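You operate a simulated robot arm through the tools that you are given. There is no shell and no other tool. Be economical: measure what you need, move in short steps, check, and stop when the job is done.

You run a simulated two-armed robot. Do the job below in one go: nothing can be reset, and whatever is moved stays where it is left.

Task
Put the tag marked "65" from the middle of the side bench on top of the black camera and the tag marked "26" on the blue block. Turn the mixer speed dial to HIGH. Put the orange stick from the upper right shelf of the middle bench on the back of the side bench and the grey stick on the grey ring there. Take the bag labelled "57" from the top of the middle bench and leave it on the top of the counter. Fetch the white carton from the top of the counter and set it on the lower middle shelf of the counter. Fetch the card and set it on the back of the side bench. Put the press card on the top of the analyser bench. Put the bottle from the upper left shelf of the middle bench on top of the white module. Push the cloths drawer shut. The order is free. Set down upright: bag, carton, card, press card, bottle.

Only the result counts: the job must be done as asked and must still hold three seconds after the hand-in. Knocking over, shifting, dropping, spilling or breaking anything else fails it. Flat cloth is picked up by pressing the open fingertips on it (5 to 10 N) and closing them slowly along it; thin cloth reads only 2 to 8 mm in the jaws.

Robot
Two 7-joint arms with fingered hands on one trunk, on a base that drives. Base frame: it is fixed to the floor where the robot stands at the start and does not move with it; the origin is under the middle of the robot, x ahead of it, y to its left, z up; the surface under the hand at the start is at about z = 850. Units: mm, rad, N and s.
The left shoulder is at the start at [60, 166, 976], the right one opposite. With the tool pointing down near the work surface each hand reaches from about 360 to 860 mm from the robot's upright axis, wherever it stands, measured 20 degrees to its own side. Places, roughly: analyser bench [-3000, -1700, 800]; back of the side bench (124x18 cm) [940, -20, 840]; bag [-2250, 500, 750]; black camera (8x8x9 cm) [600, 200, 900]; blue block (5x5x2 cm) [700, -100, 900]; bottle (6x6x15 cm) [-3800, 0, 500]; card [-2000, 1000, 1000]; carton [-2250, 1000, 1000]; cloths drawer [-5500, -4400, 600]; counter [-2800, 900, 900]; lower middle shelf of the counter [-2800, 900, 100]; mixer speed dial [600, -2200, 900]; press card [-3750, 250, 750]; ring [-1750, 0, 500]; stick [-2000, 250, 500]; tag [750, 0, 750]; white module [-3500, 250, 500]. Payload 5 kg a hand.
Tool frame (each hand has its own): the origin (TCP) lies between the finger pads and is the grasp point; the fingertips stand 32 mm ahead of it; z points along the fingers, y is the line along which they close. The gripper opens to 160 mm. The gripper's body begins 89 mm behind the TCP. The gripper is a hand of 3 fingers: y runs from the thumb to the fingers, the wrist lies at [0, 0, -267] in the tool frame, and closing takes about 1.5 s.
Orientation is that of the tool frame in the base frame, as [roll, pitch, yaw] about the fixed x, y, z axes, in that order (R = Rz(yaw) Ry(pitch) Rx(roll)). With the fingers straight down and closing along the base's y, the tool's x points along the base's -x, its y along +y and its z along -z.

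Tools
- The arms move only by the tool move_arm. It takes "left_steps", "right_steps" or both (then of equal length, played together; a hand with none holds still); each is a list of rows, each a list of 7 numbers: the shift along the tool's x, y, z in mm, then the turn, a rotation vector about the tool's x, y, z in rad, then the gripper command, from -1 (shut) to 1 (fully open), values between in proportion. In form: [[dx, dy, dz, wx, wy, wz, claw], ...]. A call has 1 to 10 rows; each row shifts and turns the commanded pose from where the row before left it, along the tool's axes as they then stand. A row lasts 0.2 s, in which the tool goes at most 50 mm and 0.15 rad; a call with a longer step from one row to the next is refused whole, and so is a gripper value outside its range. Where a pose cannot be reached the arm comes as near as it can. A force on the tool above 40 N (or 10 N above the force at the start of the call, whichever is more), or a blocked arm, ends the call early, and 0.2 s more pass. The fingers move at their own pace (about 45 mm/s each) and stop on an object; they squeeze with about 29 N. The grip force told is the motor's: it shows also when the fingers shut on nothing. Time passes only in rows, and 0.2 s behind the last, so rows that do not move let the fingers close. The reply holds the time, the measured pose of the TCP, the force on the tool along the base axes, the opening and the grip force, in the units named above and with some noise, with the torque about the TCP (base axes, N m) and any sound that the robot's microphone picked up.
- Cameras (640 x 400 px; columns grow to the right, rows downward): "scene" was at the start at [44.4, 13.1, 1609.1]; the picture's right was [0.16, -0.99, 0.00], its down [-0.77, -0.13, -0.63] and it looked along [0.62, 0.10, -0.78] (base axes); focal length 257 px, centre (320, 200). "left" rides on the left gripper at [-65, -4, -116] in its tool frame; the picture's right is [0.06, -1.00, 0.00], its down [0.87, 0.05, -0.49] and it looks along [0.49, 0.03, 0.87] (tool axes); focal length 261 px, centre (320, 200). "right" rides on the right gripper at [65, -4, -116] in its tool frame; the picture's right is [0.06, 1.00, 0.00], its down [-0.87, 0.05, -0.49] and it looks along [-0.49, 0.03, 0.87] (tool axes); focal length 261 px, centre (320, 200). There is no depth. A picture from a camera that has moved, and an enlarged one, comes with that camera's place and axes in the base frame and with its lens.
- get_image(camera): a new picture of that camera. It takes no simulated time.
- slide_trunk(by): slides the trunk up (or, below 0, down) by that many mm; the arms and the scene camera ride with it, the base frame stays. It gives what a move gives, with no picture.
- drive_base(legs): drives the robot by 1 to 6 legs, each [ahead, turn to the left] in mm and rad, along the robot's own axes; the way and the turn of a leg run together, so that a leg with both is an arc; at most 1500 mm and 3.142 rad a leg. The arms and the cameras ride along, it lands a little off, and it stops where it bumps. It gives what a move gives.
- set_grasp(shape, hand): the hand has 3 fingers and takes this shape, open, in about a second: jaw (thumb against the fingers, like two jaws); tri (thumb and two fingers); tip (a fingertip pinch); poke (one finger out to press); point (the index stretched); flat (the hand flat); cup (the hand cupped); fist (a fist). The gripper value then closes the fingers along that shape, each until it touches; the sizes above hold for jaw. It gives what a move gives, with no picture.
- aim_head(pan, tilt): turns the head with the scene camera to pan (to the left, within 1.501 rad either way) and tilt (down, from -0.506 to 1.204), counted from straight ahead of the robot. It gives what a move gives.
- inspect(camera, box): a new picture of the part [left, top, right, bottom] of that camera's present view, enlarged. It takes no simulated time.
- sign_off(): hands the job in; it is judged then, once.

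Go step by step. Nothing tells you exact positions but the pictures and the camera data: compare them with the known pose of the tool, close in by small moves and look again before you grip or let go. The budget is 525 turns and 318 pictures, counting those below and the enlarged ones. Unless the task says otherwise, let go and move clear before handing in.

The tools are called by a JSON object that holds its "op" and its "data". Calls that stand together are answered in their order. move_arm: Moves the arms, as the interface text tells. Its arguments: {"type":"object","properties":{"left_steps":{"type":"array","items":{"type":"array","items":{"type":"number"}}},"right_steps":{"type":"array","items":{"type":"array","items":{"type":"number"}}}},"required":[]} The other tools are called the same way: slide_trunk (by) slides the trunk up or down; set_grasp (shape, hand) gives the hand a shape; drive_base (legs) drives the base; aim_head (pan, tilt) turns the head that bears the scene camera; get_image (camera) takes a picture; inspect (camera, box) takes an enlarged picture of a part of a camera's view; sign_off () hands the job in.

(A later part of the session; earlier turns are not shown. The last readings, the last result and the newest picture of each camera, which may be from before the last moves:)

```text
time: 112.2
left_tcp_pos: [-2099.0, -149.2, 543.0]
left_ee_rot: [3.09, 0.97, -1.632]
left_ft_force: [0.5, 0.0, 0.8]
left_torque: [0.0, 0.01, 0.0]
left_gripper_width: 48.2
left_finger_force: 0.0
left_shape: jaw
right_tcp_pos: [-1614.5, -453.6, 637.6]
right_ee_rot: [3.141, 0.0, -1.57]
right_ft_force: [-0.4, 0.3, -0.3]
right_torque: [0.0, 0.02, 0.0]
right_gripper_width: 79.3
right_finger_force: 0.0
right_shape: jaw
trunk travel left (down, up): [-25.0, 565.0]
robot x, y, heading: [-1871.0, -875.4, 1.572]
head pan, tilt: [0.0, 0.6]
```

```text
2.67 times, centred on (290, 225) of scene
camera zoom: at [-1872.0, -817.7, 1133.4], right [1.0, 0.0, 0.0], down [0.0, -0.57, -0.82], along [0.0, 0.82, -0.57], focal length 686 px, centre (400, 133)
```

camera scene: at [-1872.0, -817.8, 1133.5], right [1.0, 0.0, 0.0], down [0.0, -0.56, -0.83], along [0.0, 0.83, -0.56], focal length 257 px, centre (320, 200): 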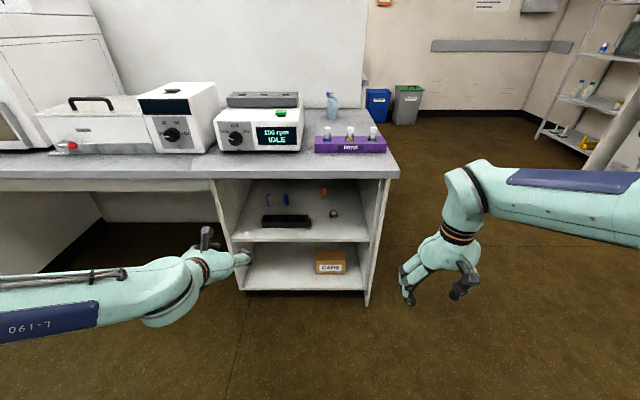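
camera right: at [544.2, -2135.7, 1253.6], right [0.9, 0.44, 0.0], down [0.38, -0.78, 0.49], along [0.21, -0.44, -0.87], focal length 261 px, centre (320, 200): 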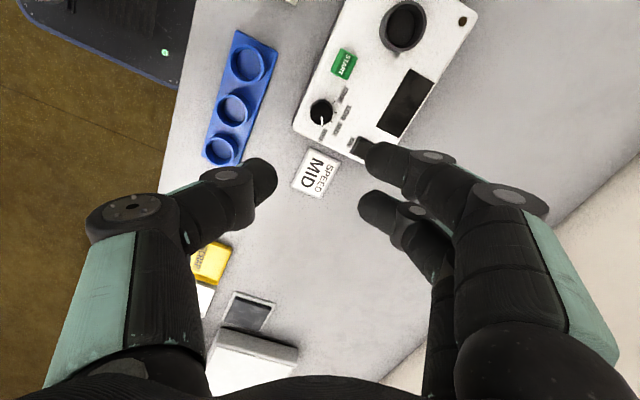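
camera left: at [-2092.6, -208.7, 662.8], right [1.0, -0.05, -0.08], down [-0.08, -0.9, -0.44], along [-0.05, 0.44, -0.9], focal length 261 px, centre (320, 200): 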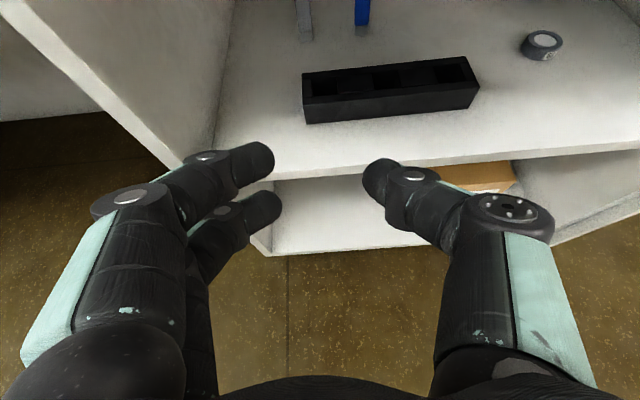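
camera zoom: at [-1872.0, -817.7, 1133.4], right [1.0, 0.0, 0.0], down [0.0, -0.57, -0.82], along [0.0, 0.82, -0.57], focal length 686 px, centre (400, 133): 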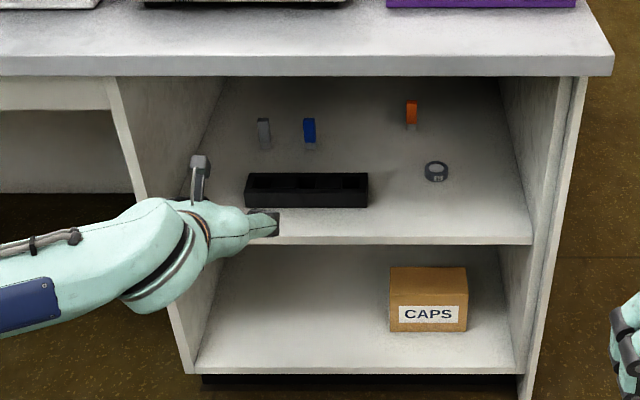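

{"op": "move_arm", "data": {"left_steps": [[-20.8, 2.3, 31.5, 0, 0, 0, -0.4], [-20.8, 2.3, 31.5, 0, 0, 0, -0.4], [-20.8, 2.3, 31.5, 0, 0, 0, -0.4], [-20.8, 2.3, 31.5, 0, 0, 0, -0.4], [-20.8, 2.3, 31.5, 0, 0, 0, -0.4], [0, 0, 0, 0, 0, 0, -0.4]]}}

{"op": "get_image", "data": {"camera": "left"}}

{"op": "inspect", "data": {"camera": "scene", "box": [180, 150, 400, 300]}}

```text
time: 113.7
left_tcp_pos: [-2112.4, -98.1, 536.4]
left_ee_rot: [3.092, 0.971, -1.632]
left_ft_force: [0.2, -0.4, -0.3]
left_torque: [-0.01, 0.02, 0.0]
left_gripper_width: 48.0
left_finger_force: 0.0
left_shape: jaw
left hand out of reach, approached as far as the arm can: row 1, 2, 3, 4, 5
right_tcp_pos: [-1613.2, -452.7, 638.7]
right_ee_rot: [3.141, 0.0, -1.572]
right_ft_force: [-0.6, -0.4, -0.6]
right_torque: [0.02, 0.01, -0.04]
right_gripper_width: 79.6
right_finger_force: 0.1
right_shape: jaw
trunk travel left (down, up): [-25.0, 565.0]
robot x, y, heading: [-1873.6, -878.8, 1.572]
head pan, tilt: [0.0, 0.6]
```

```text
251 pictures are left
camera left: at [-2107.6, -157.4, 655.8], right [1.0, -0.06, -0.08], down [-0.08, -0.89, -0.44], along [-0.05, 0.44, -0.9], focal length 261 px, centre (320, 200)
```

left: 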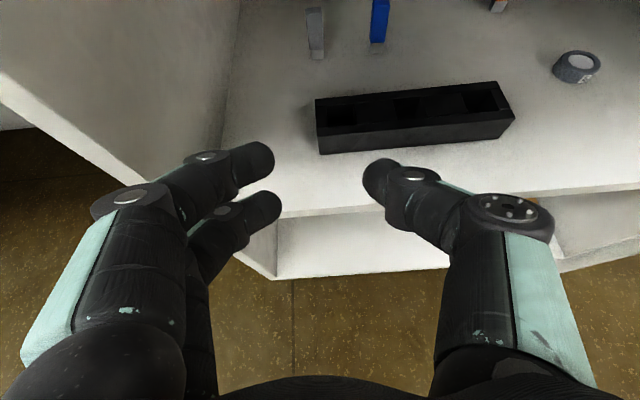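

```text
2.67 times, centred on (290, 225) of scene
camera zoom: at [-1871.9, -817.7, 1133.5], right [1.0, 0.0, 0.0], down [0.0, -0.56, -0.83], along [0.0, 0.83, -0.56], focal length 686 px, centre (400, 133)
```

zoom: 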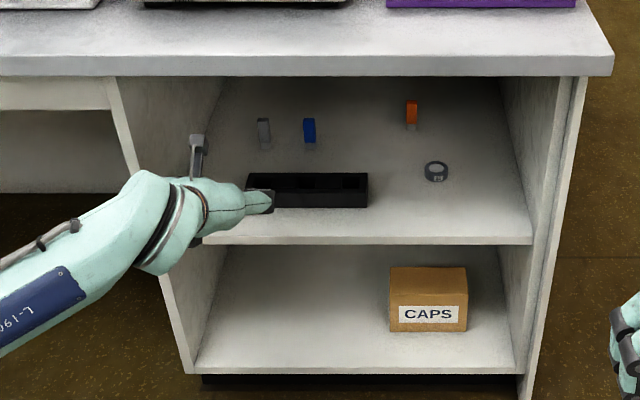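

I'll push the hand in by driving the base forward instead.

{"op": "drive_base", "data": {"legs": [[140, 0]]}}

{"op": "get_image", "data": {"camera": "left"}}

{"op": "inspect", "data": {"camera": "scene", "box": [180, 150, 400, 300]}}

```text
time: 115.0
left_tcp_pos: [-2111.2, 41.6, 538.0]
left_ee_rot: [3.094, 0.972, -1.634]
left_ft_force: [0.8, -0.2, -0.3]
left_torque: [-0.01, 0.03, 0.02]
left_gripper_width: 47.7
left_finger_force: 0.0
left_shape: jaw
right_tcp_pos: [-1612.3, -316.5, 638.7]
right_ee_rot: [-3.14, 0.001, -1.572]
right_ft_force: [-0.5, -0.4, 0.9]
right_torque: [0.01, 0.02, -0.03]
right_gripper_width: 79.4
right_finger_force: 0.1
right_shape: jaw
trunk travel left (down, up): [-25.0, 565.0]
robot x, y, heading: [-1873.7, -738.4, 1.569]
head pan, tilt: [0.0, 0.6]
```

```text
249 pictures are left
camera left: at [-2106.0, -18.1, 655.9], right [1.0, -0.06, -0.08], down [-0.09, -0.89, -0.44], along [-0.05, 0.44, -0.9], focal length 261 px, centre (320, 200)
```

left: 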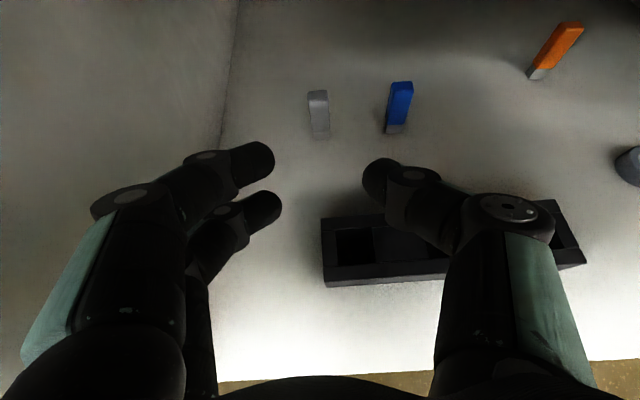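

```text
2.67 times, centred on (290, 225) of scene
camera zoom: at [-1871.6, -678.9, 1133.5], right [1.0, 0.0, 0.0], down [0.0, -0.56, -0.83], along [0.0, 0.83, -0.56], focal length 686 px, centre (400, 133)
```

zoom: 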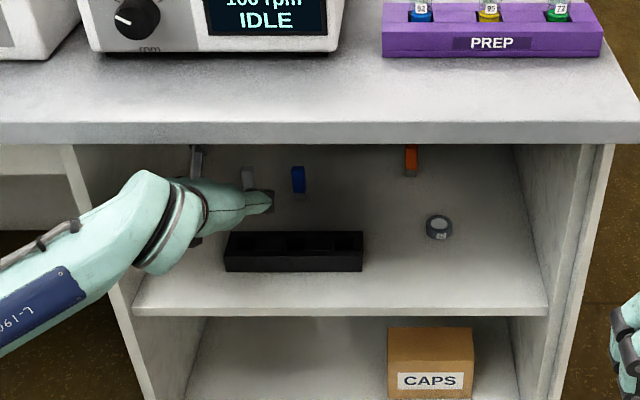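

{"op": "drive_base", "data": {"legs": [[108, 0]]}}

{"op": "move_arm", "data": {"left_steps": [[0, 0, 0, 0, 0, 0, -0.25], [0, 0, 0, 0, 0, 0, -0.25]]}}

{"op": "get_image", "data": {"camera": "left"}}

```text
time: 116.3
left_tcp_pos: [-2111.7, 125.1, 520.8]
left_ee_rot: [3.107, 0.969, -1.657]
left_ft_force: [-0.2, 0.3, 0.5]
left_torque: [0.0, -0.01, -0.02]
left_gripper_width: 47.9
left_finger_force: 0.0
left_shape: jaw
right_tcp_pos: [-1613.2, -214.2, 639.9]
right_ee_rot: [-3.141, -0.002, -1.577]
right_ft_force: [-0.6, 0.6, -0.5]
right_torque: [-0.04, -0.04, -0.02]
right_gripper_width: 79.7
right_finger_force: 0.0
right_shape: jaw
trunk travel left (down, up): [-25.0, 565.0]
robot x, y, heading: [-1873.7, -634.5, 1.608]
head pan, tilt: [0.0, 0.6]
stopped in leg 1: the robot was blocked; the commanded pose is now the measured one
```

```text
time: 116.9
left_tcp_pos: [-2112.0, 125.1, 521.2]
left_ee_rot: [3.102, 0.971, -1.66]
left_ft_force: [-0.3, 0.0, 0.3]
left_torque: [-0.03, 0.0, -0.01]
left_gripper_width: 59.3
left_finger_force: 0.1
left_shape: jaw
right_tcp_pos: [-1612.7, -213.5, 639.0]
right_ee_rot: [-3.141, 0.002, -1.576]
right_ft_force: [0.2, 0.9, 0.8]
right_torque: [-0.01, 0.02, 0.01]
right_gripper_width: 80.1
right_finger_force: 0.1
right_shape: jaw
trunk travel left (down, up): [-25.0, 565.0]
robot x, y, heading: [-1872.1, -639.7, 1.603]
head pan, tilt: [0.0, 0.6]
```

```text
247 pictures are left
camera left: at [-2109.8, 66.2, 639.8], right [0.99, -0.09, -0.07], down [-0.12, -0.89, -0.44], along [-0.02, 0.44, -0.9], focal length 261 px, centre (320, 200)
```

left: 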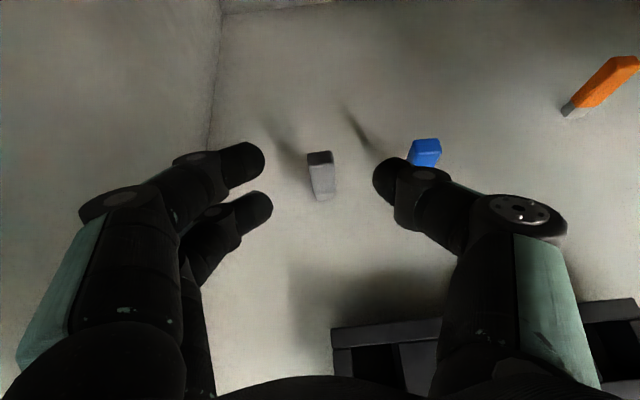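

{"op": "get_image", "data": {"camera": "scene"}}

{"op": "inspect", "data": {"camera": "scene", "box": [160, 190, 340, 310]}}

```text
246 pictures are left
camera scene: at [-1874.9, -577.3, 1133.3], right [1.0, 0.03, 0.0], down [0.02, -0.56, -0.83], along [-0.03, 0.82, -0.56], focal length 257 px, centre (320, 200)
```

scene: 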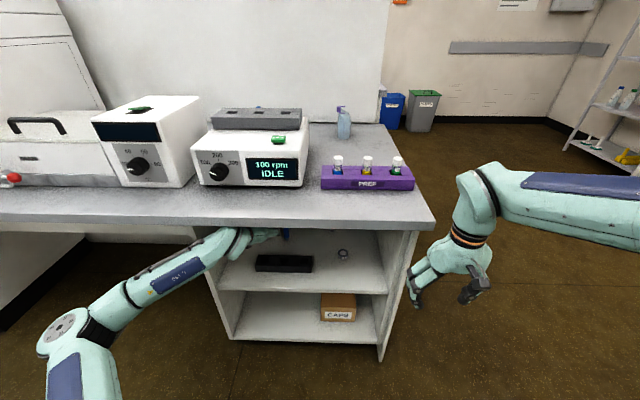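

```text
3.33 times, centred on (250, 250) of scene
camera zoom: at [-1874.9, -577.3, 1133.3], right [1.0, 0.03, 0.0], down [0.02, -0.56, -0.83], along [-0.03, 0.82, -0.56], focal length 858 px, centre (553, 33)
```

zoom: 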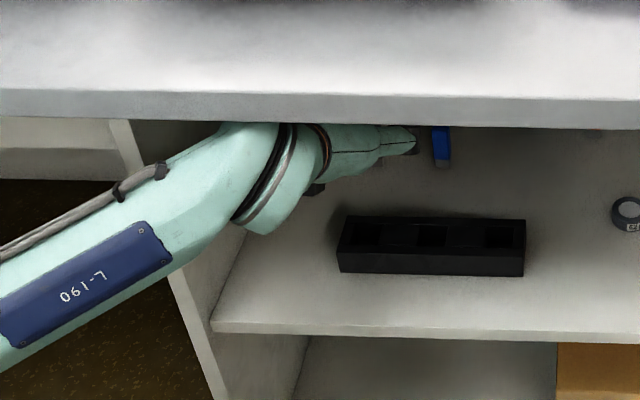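

The wrist touched the slab above. I back off, flatten the tool tilt and lower it before going in again.

{"op": "drive_base", "data": {"legs": [[-110, 0]]}}

{"op": "move_arm", "data": {"left_steps": [[0, 0, 0, 0, -0.085, 0, -0.25], [0, 0, 0, 0, -0.085, 0, -0.25], [0, 0, 0, 0, 0, 0, -0.25]]}}

{"op": "get_image", "data": {"camera": "left"}}

{"op": "get_image", "data": {"camera": "scene"}}

```text
time: 118.1
left_tcp_pos: [-2111.5, 16.2, 522.0]
left_ee_rot: [3.104, 0.972, -1.655]
left_ft_force: [0.3, -0.5, -0.3]
left_torque: [0.02, 0.01, -0.01]
left_gripper_width: 59.6
left_finger_force: 0.0
left_shape: jaw
right_tcp_pos: [-1610.6, -323.5, 639.3]
right_ee_rot: [3.141, 0.002, -1.574]
right_ft_force: [0.4, -0.2, -0.5]
right_torque: [-0.03, -0.02, 0.0]
right_gripper_width: 79.8
right_finger_force: 0.2
right_shape: jaw
trunk travel left (down, up): [-25.0, 565.0]
robot x, y, heading: [-1868.2, -741.0, 1.608]
head pan, tilt: [0.0, 0.6]
```

```text
time: 118.9
left_tcp_pos: [-2115.3, 15.1, 525.0]
left_ee_rot: [3.101, 1.09, -1.665]
left_ft_force: [-0.2, 0.0, 0.4]
left_torque: [-0.02, -0.02, -0.04]
left_gripper_width: 60.0
left_finger_force: 0.0
left_shape: jaw
left hand out of reach, approached as far as the arm can: row 2
right_tcp_pos: [-1609.3, -323.5, 639.2]
right_ee_rot: [-3.141, -0.001, -1.571]
right_ft_force: [0.2, 0.6, -0.8]
right_torque: [0.02, 0.0, 0.01]
right_gripper_width: 79.9
right_finger_force: 0.1
right_shape: jaw
trunk travel left (down, up): [-25.0, 565.0]
robot x, y, heading: [-1870.8, -748.1, 1.604]
head pan, tilt: [0.0, 0.6]
```

```text
244 pictures are left
camera left: at [-2114.2, -57.2, 636.4], right [0.99, -0.09, -0.07], down [-0.11, -0.83, -0.54], along [-0.01, 0.55, -0.84], focal length 261 px, centre (320, 200)
```

left: 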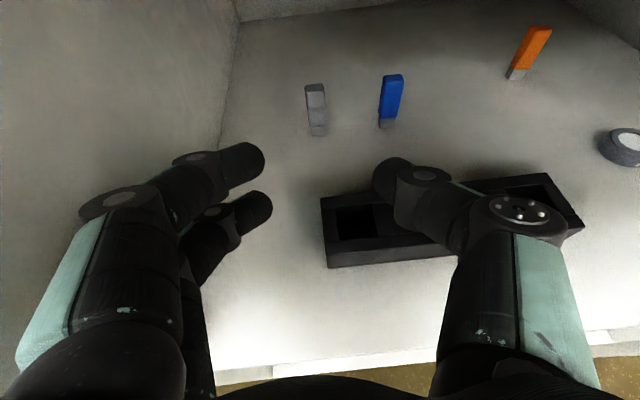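

```text
243 pictures are left
camera scene: at [-1871.2, -687.1, 1133.5], right [1.0, 0.03, 0.0], down [0.02, -0.56, -0.82], along [-0.03, 0.82, -0.57], focal length 257 px, centre (320, 200)
```

scene: 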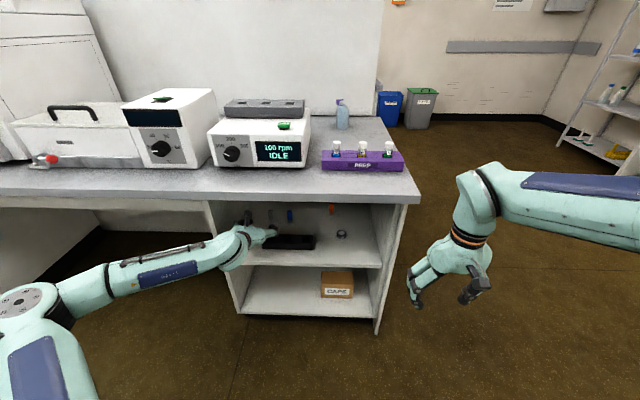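

{"op": "drive_base", "data": {"legs": [[50, 0]]}}

{"op": "move_arm", "data": {"left_steps": [[11, 0, 5.8, 0, 0, 0, -0.25], [11, 0, 5.8, 0, 0, 0, -0.25], [0, 0, 0, 0, 0, 0, -0.25]]}}

{"op": "get_image", "data": {"camera": "left"}}

```text
time: 119.8
left_tcp_pos: [-2117.4, 65.2, 526.2]
left_ee_rot: [3.101, 1.09, -1.665]
left_ft_force: [-0.5, 0.7, 1.0]
left_torque: [-0.02, 0.01, -0.02]
left_gripper_width: 60.1
left_finger_force: 0.2
left_shape: jaw
right_tcp_pos: [-1610.9, -274.8, 638.2]
right_ee_rot: [3.141, 0.003, -1.575]
right_ft_force: [0.1, 0.7, -0.2]
right_torque: [-0.03, 0.0, 0.0]
right_gripper_width: 79.8
right_finger_force: 0.1
right_shape: jaw
trunk travel left (down, up): [-25.0, 565.0]
robot x, y, heading: [-1871.0, -696.3, 1.606]
head pan, tilt: [0.0, 0.6]
```

```text
time: 120.6
left_tcp_pos: [-2123.6, 69.0, 509.1]
left_ee_rot: [3.105, 1.083, -1.666]
left_ft_force: [0.4, -0.1, -0.7]
left_torque: [-0.01, -0.01, -0.02]
left_gripper_width: 59.7
left_finger_force: 0.0
left_shape: jaw
left hand out of reach, approached as far as the arm can: row 1, 2
right_tcp_pos: [-1611.4, -274.1, 639.1]
right_ee_rot: [3.14, 0.0, -1.572]
right_ft_force: [-0.1, 0.6, 0.5]
right_torque: [0.02, 0.0, -0.01]
right_gripper_width: 79.8
right_finger_force: 0.0
right_shape: jaw
trunk travel left (down, up): [-25.0, 565.0]
robot x, y, heading: [-1872.1, -696.4, 1.604]
head pan, tilt: [0.0, 0.6]
```

```text
242 pictures are left
camera left: at [-2123.8, -3.4, 621.5], right [0.99, -0.09, -0.07], down [-0.12, -0.84, -0.54], along [-0.01, 0.54, -0.84], focal length 261 px, centre (320, 200)
```

left: 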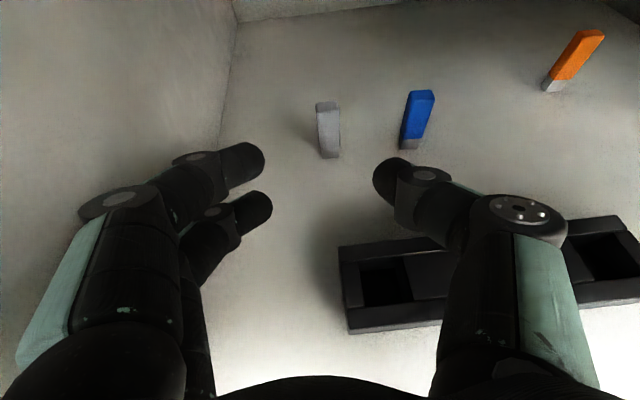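

{"op": "drive_base", "data": {"legs": [[80, -0.018]]}}

{"op": "slide_trunk", "data": {"by": -22}}

{"op": "get_image", "data": {"camera": "left"}}

```text
time: 121.7
left_tcp_pos: [-2111.9, 153.5, 509.4]
left_ee_rot: [3.106, 1.082, -1.684]
left_ft_force: [0.7, -0.3, 0.4]
left_torque: [-0.01, -0.02, 0.0]
left_gripper_width: 59.6
left_finger_force: 0.1
left_shape: jaw
right_tcp_pos: [-1605.9, -198.7, 638.5]
right_ee_rot: [3.141, -0.001, -1.591]
right_ft_force: [0.7, -0.7, -0.4]
right_torque: [-0.01, -0.01, 0.0]
right_gripper_width: 79.9
right_finger_force: 0.1
right_shape: jaw
trunk travel left (down, up): [-25.0, 565.0]
robot x, y, heading: [-1873.5, -619.5, 1.584]
head pan, tilt: [0.0, 0.6]
```

```text
time: 122.3
left_tcp_pos: [-2111.3, 154.6, 487.8]
left_ee_rot: [3.106, 1.082, -1.686]
left_ft_force: [0.2, -1.1, -0.1]
left_torque: [-0.03, 0.02, 0.0]
left_gripper_width: 59.7
left_finger_force: 0.1
left_shape: jaw
right_tcp_pos: [-1605.9, -199.1, 616.4]
right_ee_rot: [-3.141, -0.001, -1.592]
right_ft_force: [0.1, -0.8, -0.2]
right_torque: [0.02, 0.01, 0.03]
right_gripper_width: 80.0
right_finger_force: 0.0
right_shape: jaw
trunk travel left (down, up): [-3.0, 587.0]
robot x, y, heading: [-1873.7, -617.9, 1.585]
head pan, tilt: [0.0, 0.6]
```

```text
241 pictures are left
camera left: at [-2112.3, 82.1, 599.5], right [0.99, -0.11, -0.07], down [-0.13, -0.83, -0.54], along [0.0, 0.54, -0.84], focal length 261 px, centre (320, 200)
```

left: 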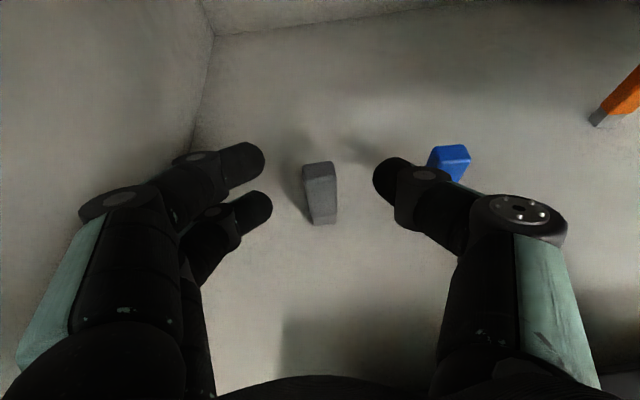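

{"op": "move_arm", "data": {"left_steps": [[0, 0, 0, 0, 0, 0, -0.6], [0, 0, 0, 0, 0, 0, -1], [0, 0, 0, 0, 0, 0, -1], [0, 0, 0, 0, 0, 0, -1], [0, 0, 0, 0, 0, 0, -1], [0, 0, 0, 0, 0, 0, -1]]}}

{"op": "slide_trunk", "data": {"by": 44}}

{"op": "get_image", "data": {"camera": "left"}}

```text
time: 123.7
left_tcp_pos: [-2111.1, 154.2, 487.7]
left_ee_rot: [3.107, 1.081, -1.685]
left_ft_force: [-0.8, 0.5, 1.8]
left_torque: [0.03, -0.01, 0.03]
left_gripper_width: 0.0
left_finger_force: 28.9
left_shape: jaw
right_tcp_pos: [-1604.7, -199.2, 617.4]
right_ee_rot: [3.141, -0.001, -1.592]
right_ft_force: [0.1, 0.3, -0.5]
right_torque: [-0.01, 0.0, -0.02]
right_gripper_width: 80.1
right_finger_force: 0.1
right_shape: jaw
trunk travel left (down, up): [-3.0, 587.0]
robot x, y, heading: [-1872.6, -617.6, 1.585]
head pan, tilt: [0.0, 0.6]
```

```text
time: 124.6
left_tcp_pos: [-2112.9, 155.0, 530.5]
left_ee_rot: [3.107, 1.081, -1.683]
left_ft_force: [0.2, -0.2, -0.9]
left_torque: [0.0, 0.02, 0.03]
left_gripper_width: 0.0
left_finger_force: 29.0
left_shape: jaw
right_tcp_pos: [-1604.2, -198.3, 661.0]
right_ee_rot: [3.141, 0.0, -1.59]
right_ft_force: [-0.3, 0.2, 0.3]
right_torque: [0.0, -0.01, 0.02]
right_gripper_width: 79.9
right_finger_force: 0.1
right_shape: jaw
trunk travel left (down, up): [-47.0, 543.0]
robot x, y, heading: [-1871.6, -617.9, 1.584]
head pan, tilt: [0.0, 0.6]
```

```text
240 pictures are left
camera left: at [-2112.4, 82.1, 643.2], right [0.99, -0.11, -0.07], down [-0.13, -0.83, -0.54], along [0.0, 0.54, -0.84], focal length 261 px, centre (320, 200)
```

left: 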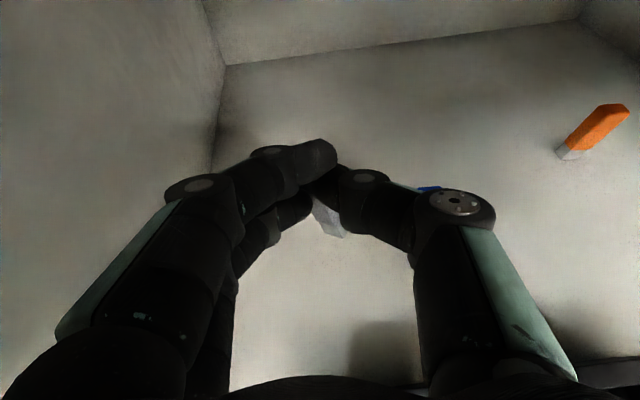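

{"op": "inspect", "data": {"camera": "left", "box": [240, 120, 420, 270]}}

```text
2.67 times, centred on (330, 195) of left
camera zoom: at [-2112.4, 82.1, 643.2], right [0.99, -0.11, -0.07], down [-0.13, -0.83, -0.54], along [0.0, 0.54, -0.84], focal length 695 px, centre (293, 213)
```

zoom: 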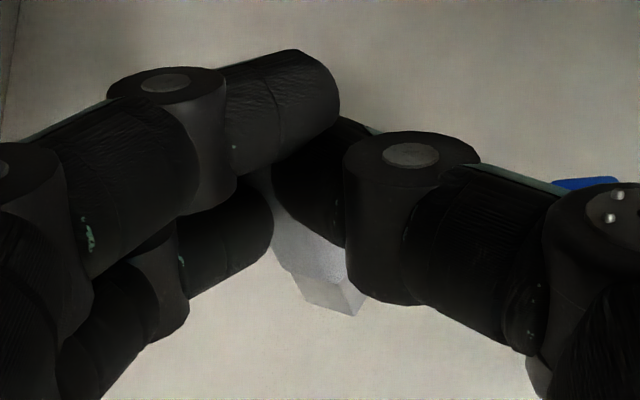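

{"op": "drive_base", "data": {"legs": [[-330, 0]]}}

{"op": "inspect", "data": {"camera": "scene", "box": [180, 180, 320, 280]}}

{"op": "inspect", "data": {"camera": "left", "box": [240, 120, 420, 270]}}

```text
time: 126.8
left_tcp_pos: [-2109.0, -173.6, 530.6]
left_ee_rot: [3.106, 1.082, -1.681]
left_ft_force: [-0.5, 0.6, -0.3]
left_torque: [-0.02, 0.03, 0.01]
left_gripper_width: 0.1
left_finger_force: 29.1
left_shape: jaw
right_tcp_pos: [-1601.3, -527.3, 660.5]
right_ee_rot: [3.141, 0.0, -1.589]
right_ft_force: [-1.0, 0.3, 0.7]
right_torque: [-0.02, -0.02, 0.04]
right_gripper_width: 80.1
right_finger_force: 0.1
right_shape: jaw
trunk travel left (down, up): [-47.0, 543.0]
robot x, y, heading: [-1866.8, -943.6, 1.587]
head pan, tilt: [0.0, 0.6]
```

```text
4.00 times, centred on (250, 230) of scene
camera zoom: at [-1868.6, -885.3, 1155.5], right [1.0, 0.02, 0.0], down [0.01, -0.56, -0.82], along [-0.01, 0.82, -0.57], focal length 1029 px, centre (600, 80)
```

zoom: 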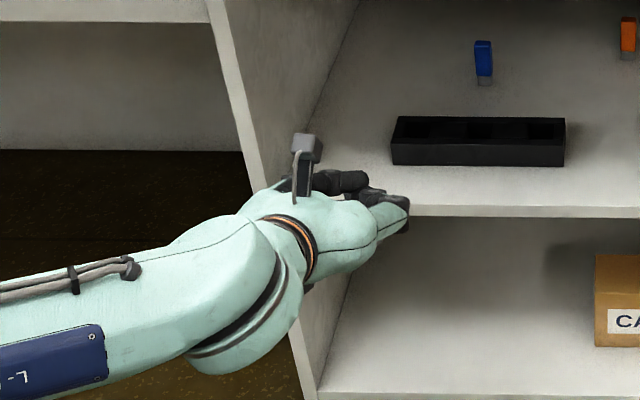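

```text
2.67 times, centred on (330, 195) of left
camera zoom: at [-2108.8, -246.6, 643.3], right [0.99, -0.11, -0.07], down [-0.13, -0.83, -0.54], along [0.0, 0.54, -0.84], focal length 695 px, centre (293, 213)
```

zoom: 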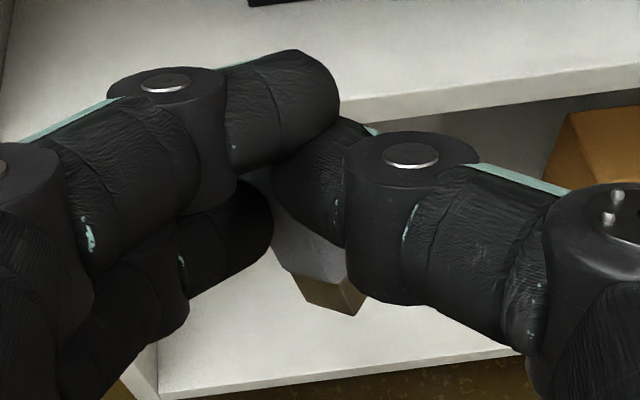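

The grey stick is held, nearly upright. I shift the base to the right to line the left hand up with the ring.

{"op": "drive_base", "data": {"legs": [[0, -1.587], [296, 0], [0, 1.571]]}}

{"op": "get_image", "data": {"camera": "scene"}}

{"op": "get_image", "data": {"camera": "left"}}

```text
time: 136.7
left_tcp_pos: [-1794.4, -168.1, 532.1]
left_ee_rot: [3.107, 1.082, -1.702]
left_ft_force: [0.1, -0.6, 0.2]
left_torque: [0.07, -0.03, -0.01]
left_gripper_width: 0.1
left_finger_force: 29.3
left_shape: jaw
right_tcp_pos: [-1291.7, -531.4, 660.8]
right_ee_rot: [-3.141, 0.0, -1.609]
right_ft_force: [-0.6, 0.2, -0.5]
right_torque: [-0.01, -0.02, 0.0]
right_gripper_width: 80.1
right_finger_force: 0.0
right_shape: jaw
trunk travel left (down, up): [-47.0, 543.0]
robot x, y, heading: [-1568.5, -946.2, 1.568]
head pan, tilt: [0.0, 0.6]
```

```text
236 pictures are left
camera scene: at [-1566.1, -884.5, 1155.5], right [1.0, 0.0, 0.0], down [0.0, -0.56, -0.83], along [0.0, 0.83, -0.56], focal length 257 px, centre (320, 200)
```

scene: 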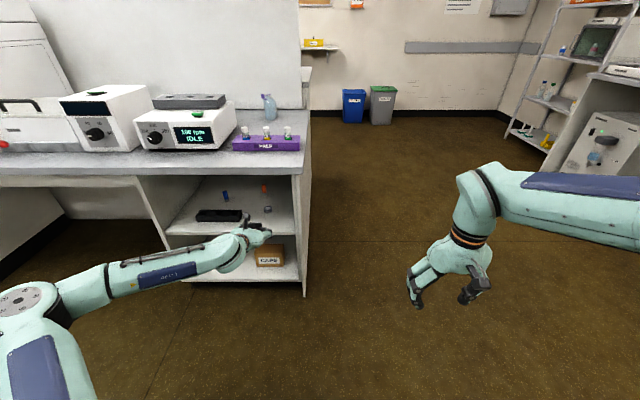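

```text
235 pictures are left
camera left: at [-1794.2, -241.3, 643.5], right [0.99, -0.13, -0.07], down [-0.15, -0.83, -0.54], along [0.01, 0.54, -0.84], focal length 261 px, centre (320, 200)
```

left: 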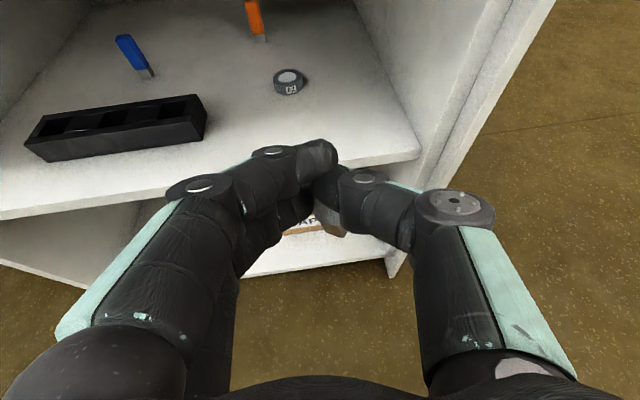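

{"op": "drive_base", "data": {"legs": [[165, 0.02]]}}

{"op": "get_image", "data": {"camera": "left"}}

{"op": "inspect", "data": {"camera": "scene", "box": [180, 190, 320, 290]}}

```text
time: 138.2
left_tcp_pos: [-1809.2, -9.1, 532.1]
left_ee_rot: [3.106, 1.082, -1.682]
left_ft_force: [-0.2, -0.5, -0.2]
left_torque: [-0.03, -0.02, -0.03]
left_gripper_width: 0.1
left_finger_force: 29.2
left_shape: jaw
right_tcp_pos: [-1301.8, -360.2, 660.0]
right_ee_rot: [-3.141, 0.001, -1.59]
right_ft_force: [0.1, 0.3, 0.1]
right_torque: [0.02, -0.04, 0.0]
right_gripper_width: 80.0
right_finger_force: 0.2
right_shape: jaw
trunk travel left (down, up): [-47.0, 543.0]
robot x, y, heading: [-1565.1, -779.4, 1.588]
head pan, tilt: [0.0, 0.6]
```

```text
234 pictures are left
camera left: at [-1809.5, -81.4, 643.6], right [0.99, -0.11, -0.07], down [-0.13, -0.83, -0.54], along [0.0, 0.54, -0.84], focal length 261 px, centre (320, 200)
```

left: 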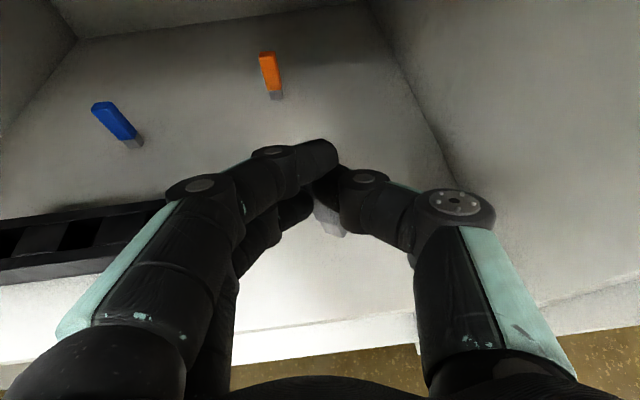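

```text
4.00 times, centred on (250, 240) of scene
camera zoom: at [-1568.5, -720.0, 1155.5], right [1.0, 0.02, 0.0], down [0.01, -0.56, -0.83], along [-0.01, 0.82, -0.56], focal length 1029 px, centre (600, 40)
```

zoom: 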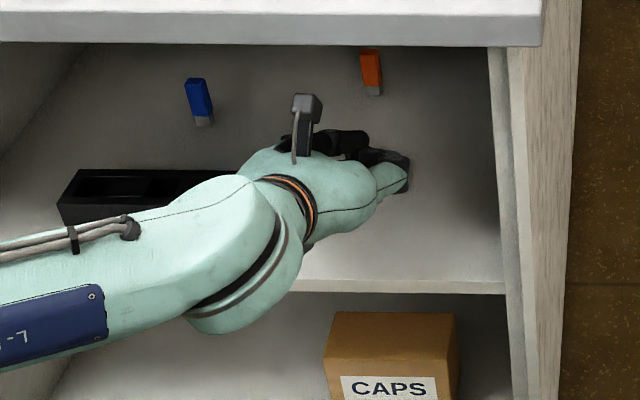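

{"op": "inspect", "data": {"camera": "left", "box": [280, 160, 370, 250]}}

{"op": "get_image", "data": {"camera": "right"}}

```text
4.44 times, centred on (325, 205) of left
camera zoom: at [-1809.5, -81.4, 643.6], right [0.99, -0.11, -0.07], down [-0.13, -0.83, -0.54], along [0.0, 0.54, -0.84], focal length 1158 px, centre (298, 178)
```

zoom: 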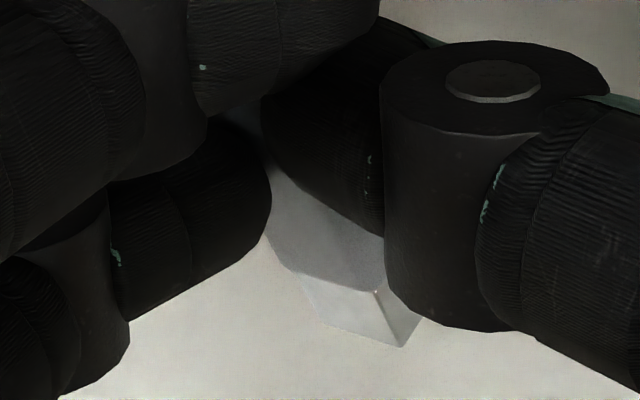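

```text
231 pictures are left
camera right: at [-1298.0, -424.4, 775.5], right [-1.0, -0.04, 0.0], down [-0.04, 0.87, 0.49], along [-0.02, 0.49, -0.87], focal length 261 px, centre (320, 200)
```

right: 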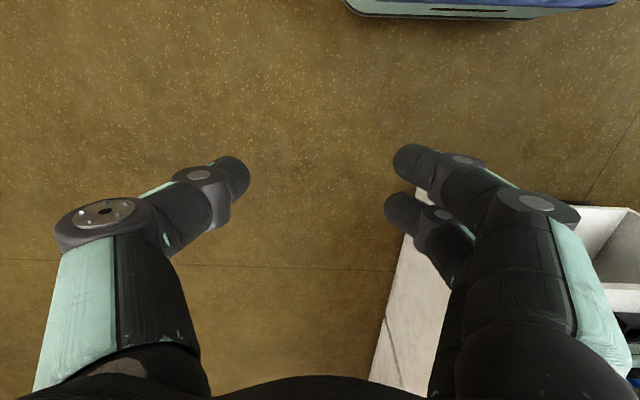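

{"op": "move_arm", "data": {"left_steps": [[0, -3.5, 0, -0.042, 0.007, 0.079, -1], [0, -3.5, 0, -0.042, 0.007, 0.079, -1], [0, 0, 0, 0, 0, 0, -1]]}}

{"op": "get_image", "data": {"camera": "left"}}

{"op": "inspect", "data": {"camera": "left", "box": [280, 160, 370, 250]}}

```text
time: 139.0
left_tcp_pos: [-1825.3, -12.6, 547.1]
left_ee_rot: [2.761, 1.028, -1.988]
left_ft_force: [0.2, 0.5, -0.2]
left_torque: [-0.04, 0.05, 0.0]
left_gripper_width: 0.0
left_finger_force: 29.0
left_shape: jaw
left hand out of reach, approached as far as the arm can: row 1, 2
right_tcp_pos: [-1300.7, -359.8, 661.6]
right_ee_rot: [-3.14, -0.002, -1.588]
right_ft_force: [0.6, -0.3, 0.1]
right_torque: [0.03, 0.01, 0.03]
right_gripper_width: 79.9
right_finger_force: 0.0
right_shape: jaw
trunk travel left (down, up): [-47.0, 543.0]
robot x, y, heading: [-1566.9, -776.8, 1.587]
head pan, tilt: [0.0, 0.6]
```

```text
230 pictures are left
camera left: at [-1806.2, -83.7, 657.2], right [0.96, -0.12, -0.24], down [-0.23, -0.84, -0.5], along [-0.15, 0.53, -0.83], focal length 261 px, centre (320, 200)
```

left: 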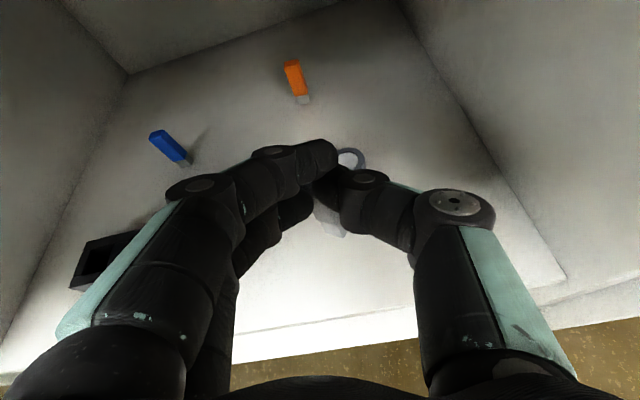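

```text
4.44 times, centred on (325, 205) of left
camera zoom: at [-1806.2, -83.7, 657.2], right [0.96, -0.12, -0.24], down [-0.23, -0.84, -0.5], along [-0.15, 0.53, -0.83], focal length 1158 px, centre (298, 178)
```

zoom: 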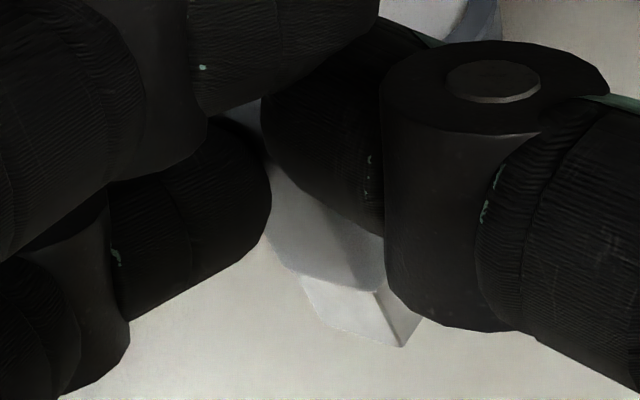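

{"op": "drive_base", "data": {"legs": [[0, -0.031], [45, 0]]}}

{"op": "get_image", "data": {"camera": "left"}}

{"op": "inspect", "data": {"camera": "scene", "box": [180, 170, 320, 270]}}

```text
time: 140.2
left_tcp_pos: [-1800.9, 40.6, 546.8]
left_ee_rot: [2.763, 1.028, -2.018]
left_ft_force: [0.4, 0.7, 0.0]
left_torque: [0.0, 0.0, 0.0]
left_gripper_width: 0.0
left_finger_force: 28.7
left_shape: jaw
right_tcp_pos: [-1287.7, -325.4, 660.5]
right_ee_rot: [-3.141, -0.001, -1.619]
right_ft_force: [-0.5, -0.9, -0.4]
right_torque: [0.01, 0.01, 0.01]
right_gripper_width: 79.8
right_finger_force: 0.1
right_shape: jaw
trunk travel left (down, up): [-47.0, 543.0]
robot x, y, heading: [-1562.8, -735.7, 1.561]
head pan, tilt: [0.0, 0.6]
```

```text
228 pictures are left
camera left: at [-1783.6, -31.6, 657.2], right [0.96, -0.15, -0.24], down [-0.25, -0.83, -0.5], along [-0.13, 0.54, -0.83], focal length 261 px, centre (320, 200)
```

left: 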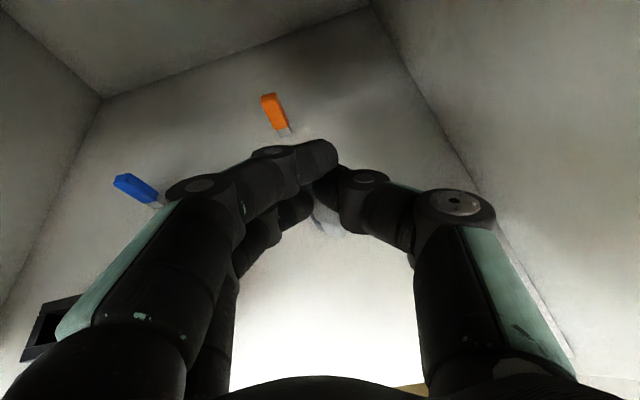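

```text
4.00 times, centred on (250, 220) of scene
camera zoom: at [-1566.1, -675.1, 1155.5], right [1.0, -0.01, 0.0], down [-0.01, -0.56, -0.83], along [0.01, 0.82, -0.56], focal length 1029 px, centre (600, 120)
```

zoom: 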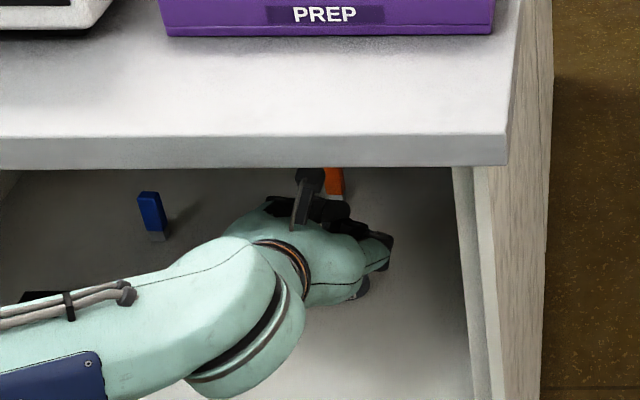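

{"op": "inspect", "data": {"camera": "left", "box": [280, 160, 370, 250]}}

{"op": "inspect", "data": {"camera": "scene", "box": [240, 200, 290, 250]}}

```text
4.44 times, centred on (325, 205) of left
camera zoom: at [-1783.6, -31.6, 657.2], right [0.96, -0.15, -0.24], down [-0.25, -0.83, -0.5], along [-0.13, 0.54, -0.83], focal length 1158 px, centre (298, 178)
```

zoom: 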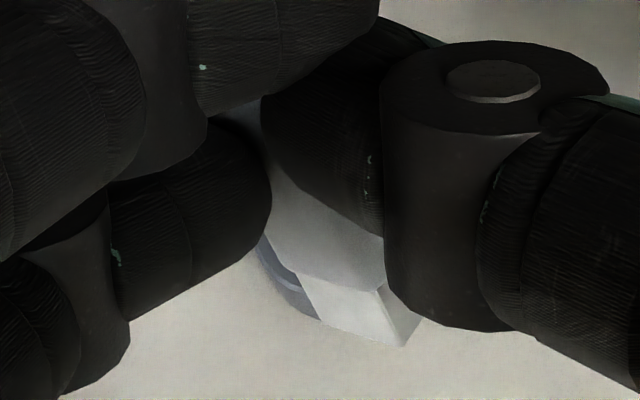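

```text
8.00 times, centred on (265, 225) of scene
camera zoom: at [-1566.1, -675.1, 1155.5], right [1.0, -0.01, 0.0], down [-0.01, -0.56, -0.83], along [0.01, 0.82, -0.56], focal length 2058 px, centre (760, 0)
```

zoom: 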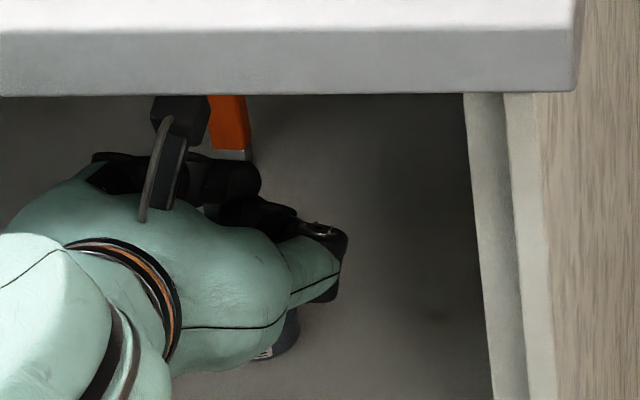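

Re-triangulating, the shelf lies lower (z≈412) and the ring is at about (-1811,101,430), with the stick's foot near (-1808,58,467). I move forward 43 mm.

{"op": "drive_base", "data": {"legs": [[43, 0.004]]}}

{"op": "slide_trunk", "data": {"by": -25}}

{"op": "inspect", "data": {"camera": "left", "box": [260, 140, 390, 260]}}

{"op": "inspect", "data": {"camera": "scene", "box": [210, 190, 310, 260]}}

```text
time: 141.1
left_tcp_pos: [-1802.9, 82.1, 546.0]
left_ee_rot: [2.762, 1.027, -2.014]
left_ft_force: [0.2, 0.0, -0.6]
left_torque: [0.0, -0.02, -0.01]
left_gripper_width: 0.0
left_finger_force: 29.3
left_shape: jaw
right_tcp_pos: [-1288.4, -280.7, 660.3]
right_ee_rot: [-3.141, -0.002, -1.615]
right_ft_force: [-0.2, 0.2, -0.5]
right_torque: [-0.07, 0.02, 0.02]
right_gripper_width: 80.1
right_finger_force: 0.0
right_shape: jaw
trunk travel left (down, up): [-47.0, 543.0]
robot x, y, heading: [-1566.2, -694.5, 1.556]
head pan, tilt: [0.0, 0.6]
```

```text
time: 141.8
left_tcp_pos: [-1803.0, 83.0, 521.1]
left_ee_rot: [2.762, 1.027, -2.015]
left_ft_force: [0.6, -0.1, 0.2]
left_torque: [0.03, 0.0, 0.02]
left_gripper_width: 0.0
left_finger_force: 28.8
left_shape: jaw
right_tcp_pos: [-1290.0, -281.6, 636.0]
right_ee_rot: [-3.141, 0.0, -1.615]
right_ft_force: [-0.9, -0.4, 0.2]
right_torque: [0.0, -0.02, -0.02]
right_gripper_width: 79.7
right_finger_force: 0.1
right_shape: jaw
trunk travel left (down, up): [-22.0, 568.0]
robot x, y, heading: [-1563.6, -691.1, 1.559]
head pan, tilt: [0.0, 0.6]
```

```text
3.33 times, centred on (325, 200) of left
camera zoom: at [-1785.8, 10.5, 632.1], right [0.96, -0.14, -0.24], down [-0.25, -0.83, -0.5], along [-0.13, 0.54, -0.83], focal length 869 px, centre (303, 200)
```

zoom: 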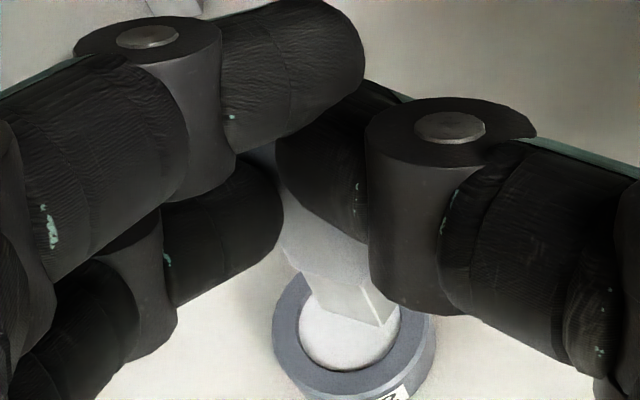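

```text
5.71 times, centred on (260, 225) of scene
camera zoom: at [-1565.8, -632.1, 1130.5], right [1.0, -0.01, 0.0], down [-0.01, -0.56, -0.83], along [0.01, 0.82, -0.56], focal length 1470 px, centre (663, 57)
```

zoom: 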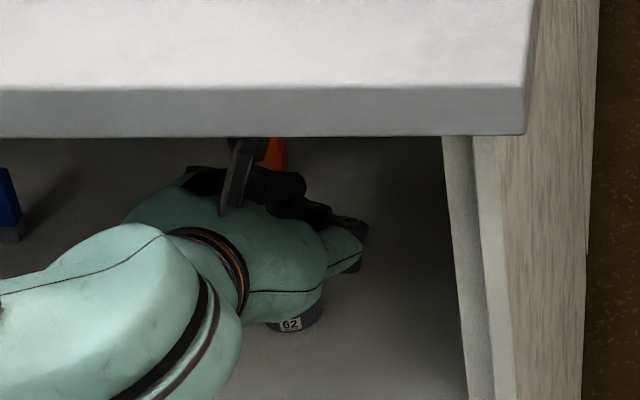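

The stick's foot is right over the ring. I lower gently.

{"op": "slide_trunk", "data": {"by": -9}}

{"op": "inspect", "data": {"camera": "left", "box": [260, 140, 390, 260]}}

```text
time: 142.4
left_tcp_pos: [-1802.2, 82.6, 512.9]
left_ee_rot: [2.764, 1.028, -2.015]
left_ft_force: [0.5, 0.1, -0.4]
left_torque: [0.01, 0.01, 0.0]
left_gripper_width: 0.0
left_finger_force: 28.9
left_shape: jaw
right_tcp_pos: [-1289.6, -280.8, 625.7]
right_ee_rot: [3.142, -0.002, -1.615]
right_ft_force: [-0.5, 0.6, -1.0]
right_torque: [0.02, 0.0, -0.02]
right_gripper_width: 80.5
right_finger_force: 0.0
right_shape: jaw
trunk travel left (down, up): [-13.0, 577.0]
robot x, y, heading: [-1567.0, -691.1, 1.562]
head pan, tilt: [0.0, 0.6]
```

```text
3.33 times, centred on (325, 200) of left
camera zoom: at [-1785.8, 10.5, 623.1], right [0.96, -0.14, -0.24], down [-0.25, -0.83, -0.5], along [-0.13, 0.54, -0.83], focal length 869 px, centre (303, 200)
```

zoom: 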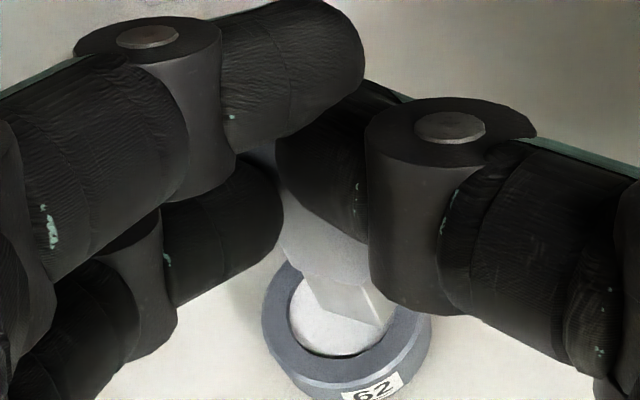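

{"op": "slide_trunk", "data": {"by": -4}}

{"op": "slide_trunk", "data": {"by": -3}}

{"op": "inspect", "data": {"camera": "left", "box": [260, 140, 390, 260]}}

```text
time: 143.0
left_tcp_pos: [-1801.7, 81.6, 509.1]
left_ee_rot: [2.763, 1.027, -2.012]
left_ft_force: [0.4, 0.0, 0.1]
left_torque: [0.01, 0.01, 0.01]
left_gripper_width: 0.0
left_finger_force: 28.9
left_shape: jaw
right_tcp_pos: [-1288.4, -280.5, 622.3]
right_ee_rot: [3.141, -0.002, -1.615]
right_ft_force: [-0.2, 0.3, -0.5]
right_torque: [0.02, 0.03, -0.03]
right_gripper_width: 79.7
right_finger_force: 0.0
right_shape: jaw
trunk travel left (down, up): [-9.0, 581.0]
robot x, y, heading: [-1566.1, -689.5, 1.56]
head pan, tilt: [0.0, 0.6]
```

```text
time: 143.5
left_tcp_pos: [-1802.4, 82.5, 504.1]
left_ee_rot: [2.762, 1.027, -2.014]
left_ft_force: [-0.2, -0.8, 0.2]
left_torque: [-0.01, -0.02, -0.02]
left_gripper_width: 0.3
left_finger_force: 29.5
left_shape: jaw
right_tcp_pos: [-1288.7, -280.9, 619.5]
right_ee_rot: [-3.14, -0.001, -1.616]
right_ft_force: [0.8, 0.2, 0.0]
right_torque: [0.0, 0.01, -0.01]
right_gripper_width: 79.9
right_finger_force: 0.0
right_shape: jaw
trunk travel left (down, up): [-6.0, 584.0]
robot x, y, heading: [-1564.5, -688.5, 1.562]
head pan, tilt: [0.0, 0.6]
```

```text
3.33 times, centred on (325, 200) of left
camera zoom: at [-1785.8, 10.5, 616.1], right [0.96, -0.14, -0.24], down [-0.25, -0.83, -0.5], along [-0.13, 0.54, -0.83], focal length 869 px, centre (303, 200)
```

zoom: 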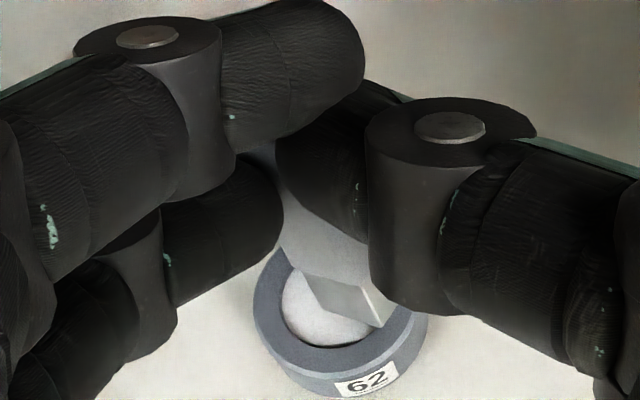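

{"op": "slide_trunk", "data": {"by": -3}}

{"op": "slide_trunk", "data": {"by": -3}}

{"op": "inspect", "data": {"camera": "left", "box": [260, 140, 390, 260]}}

```text
time: 144.0
left_tcp_pos: [-1802.2, 82.9, 504.1]
left_ee_rot: [2.762, 1.03, -2.014]
left_ft_force: [0.0, 0.0, 4.5]
left_torque: [0.1, 0.02, -0.01]
left_gripper_width: 0.0
left_finger_force: 28.9
left_shape: jaw
right_tcp_pos: [-1289.1, -281.2, 617.6]
right_ee_rot: [3.141, -0.002, -1.616]
right_ft_force: [-0.4, 0.4, 0.5]
right_torque: [-0.03, 0.0, 0.0]
right_gripper_width: 80.0
right_finger_force: 0.1
right_shape: jaw
trunk travel left (down, up): [-3.0, 587.0]
robot x, y, heading: [-1570.5, -689.6, 1.562]
head pan, tilt: [0.0, 0.6]
```

```text
time: 144.5
left_tcp_pos: [-1802.5, 82.6, 503.6]
left_ee_rot: [2.756, 1.034, -2.022]
left_ft_force: [-0.7, 0.5, 17.2]
left_torque: [0.42, 0.12, 0.02]
left_gripper_width: 0.0
left_finger_force: 28.3
left_shape: jaw
right_tcp_pos: [-1288.5, -279.6, 613.0]
right_ee_rot: [3.14, 0.0, -1.617]
right_ft_force: [0.2, -0.1, 0.0]
right_torque: [-0.04, -0.01, 0.01]
right_gripper_width: 79.9
right_finger_force: 0.0
right_shape: jaw
trunk travel left (down, up): [0.0, 590.0]
robot x, y, heading: [-1565.9, -693.7, 1.56]
head pan, tilt: [0.0, 0.6]
```

```text
3.33 times, centred on (325, 200) of left
camera zoom: at [-1785.1, 10.1, 613.3], right [0.96, -0.14, -0.25], down [-0.25, -0.83, -0.5], along [-0.13, 0.54, -0.83], focal length 869 px, centre (303, 200)
```

zoom: 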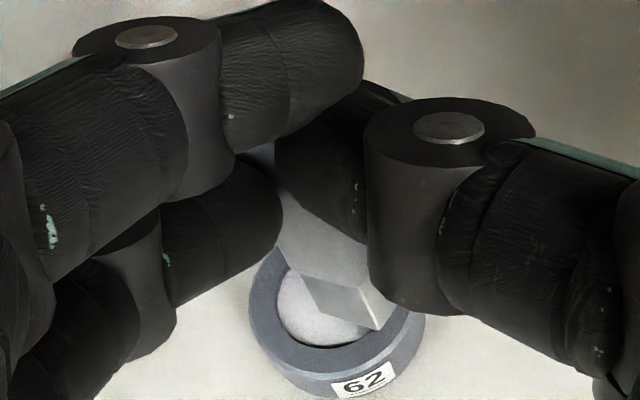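

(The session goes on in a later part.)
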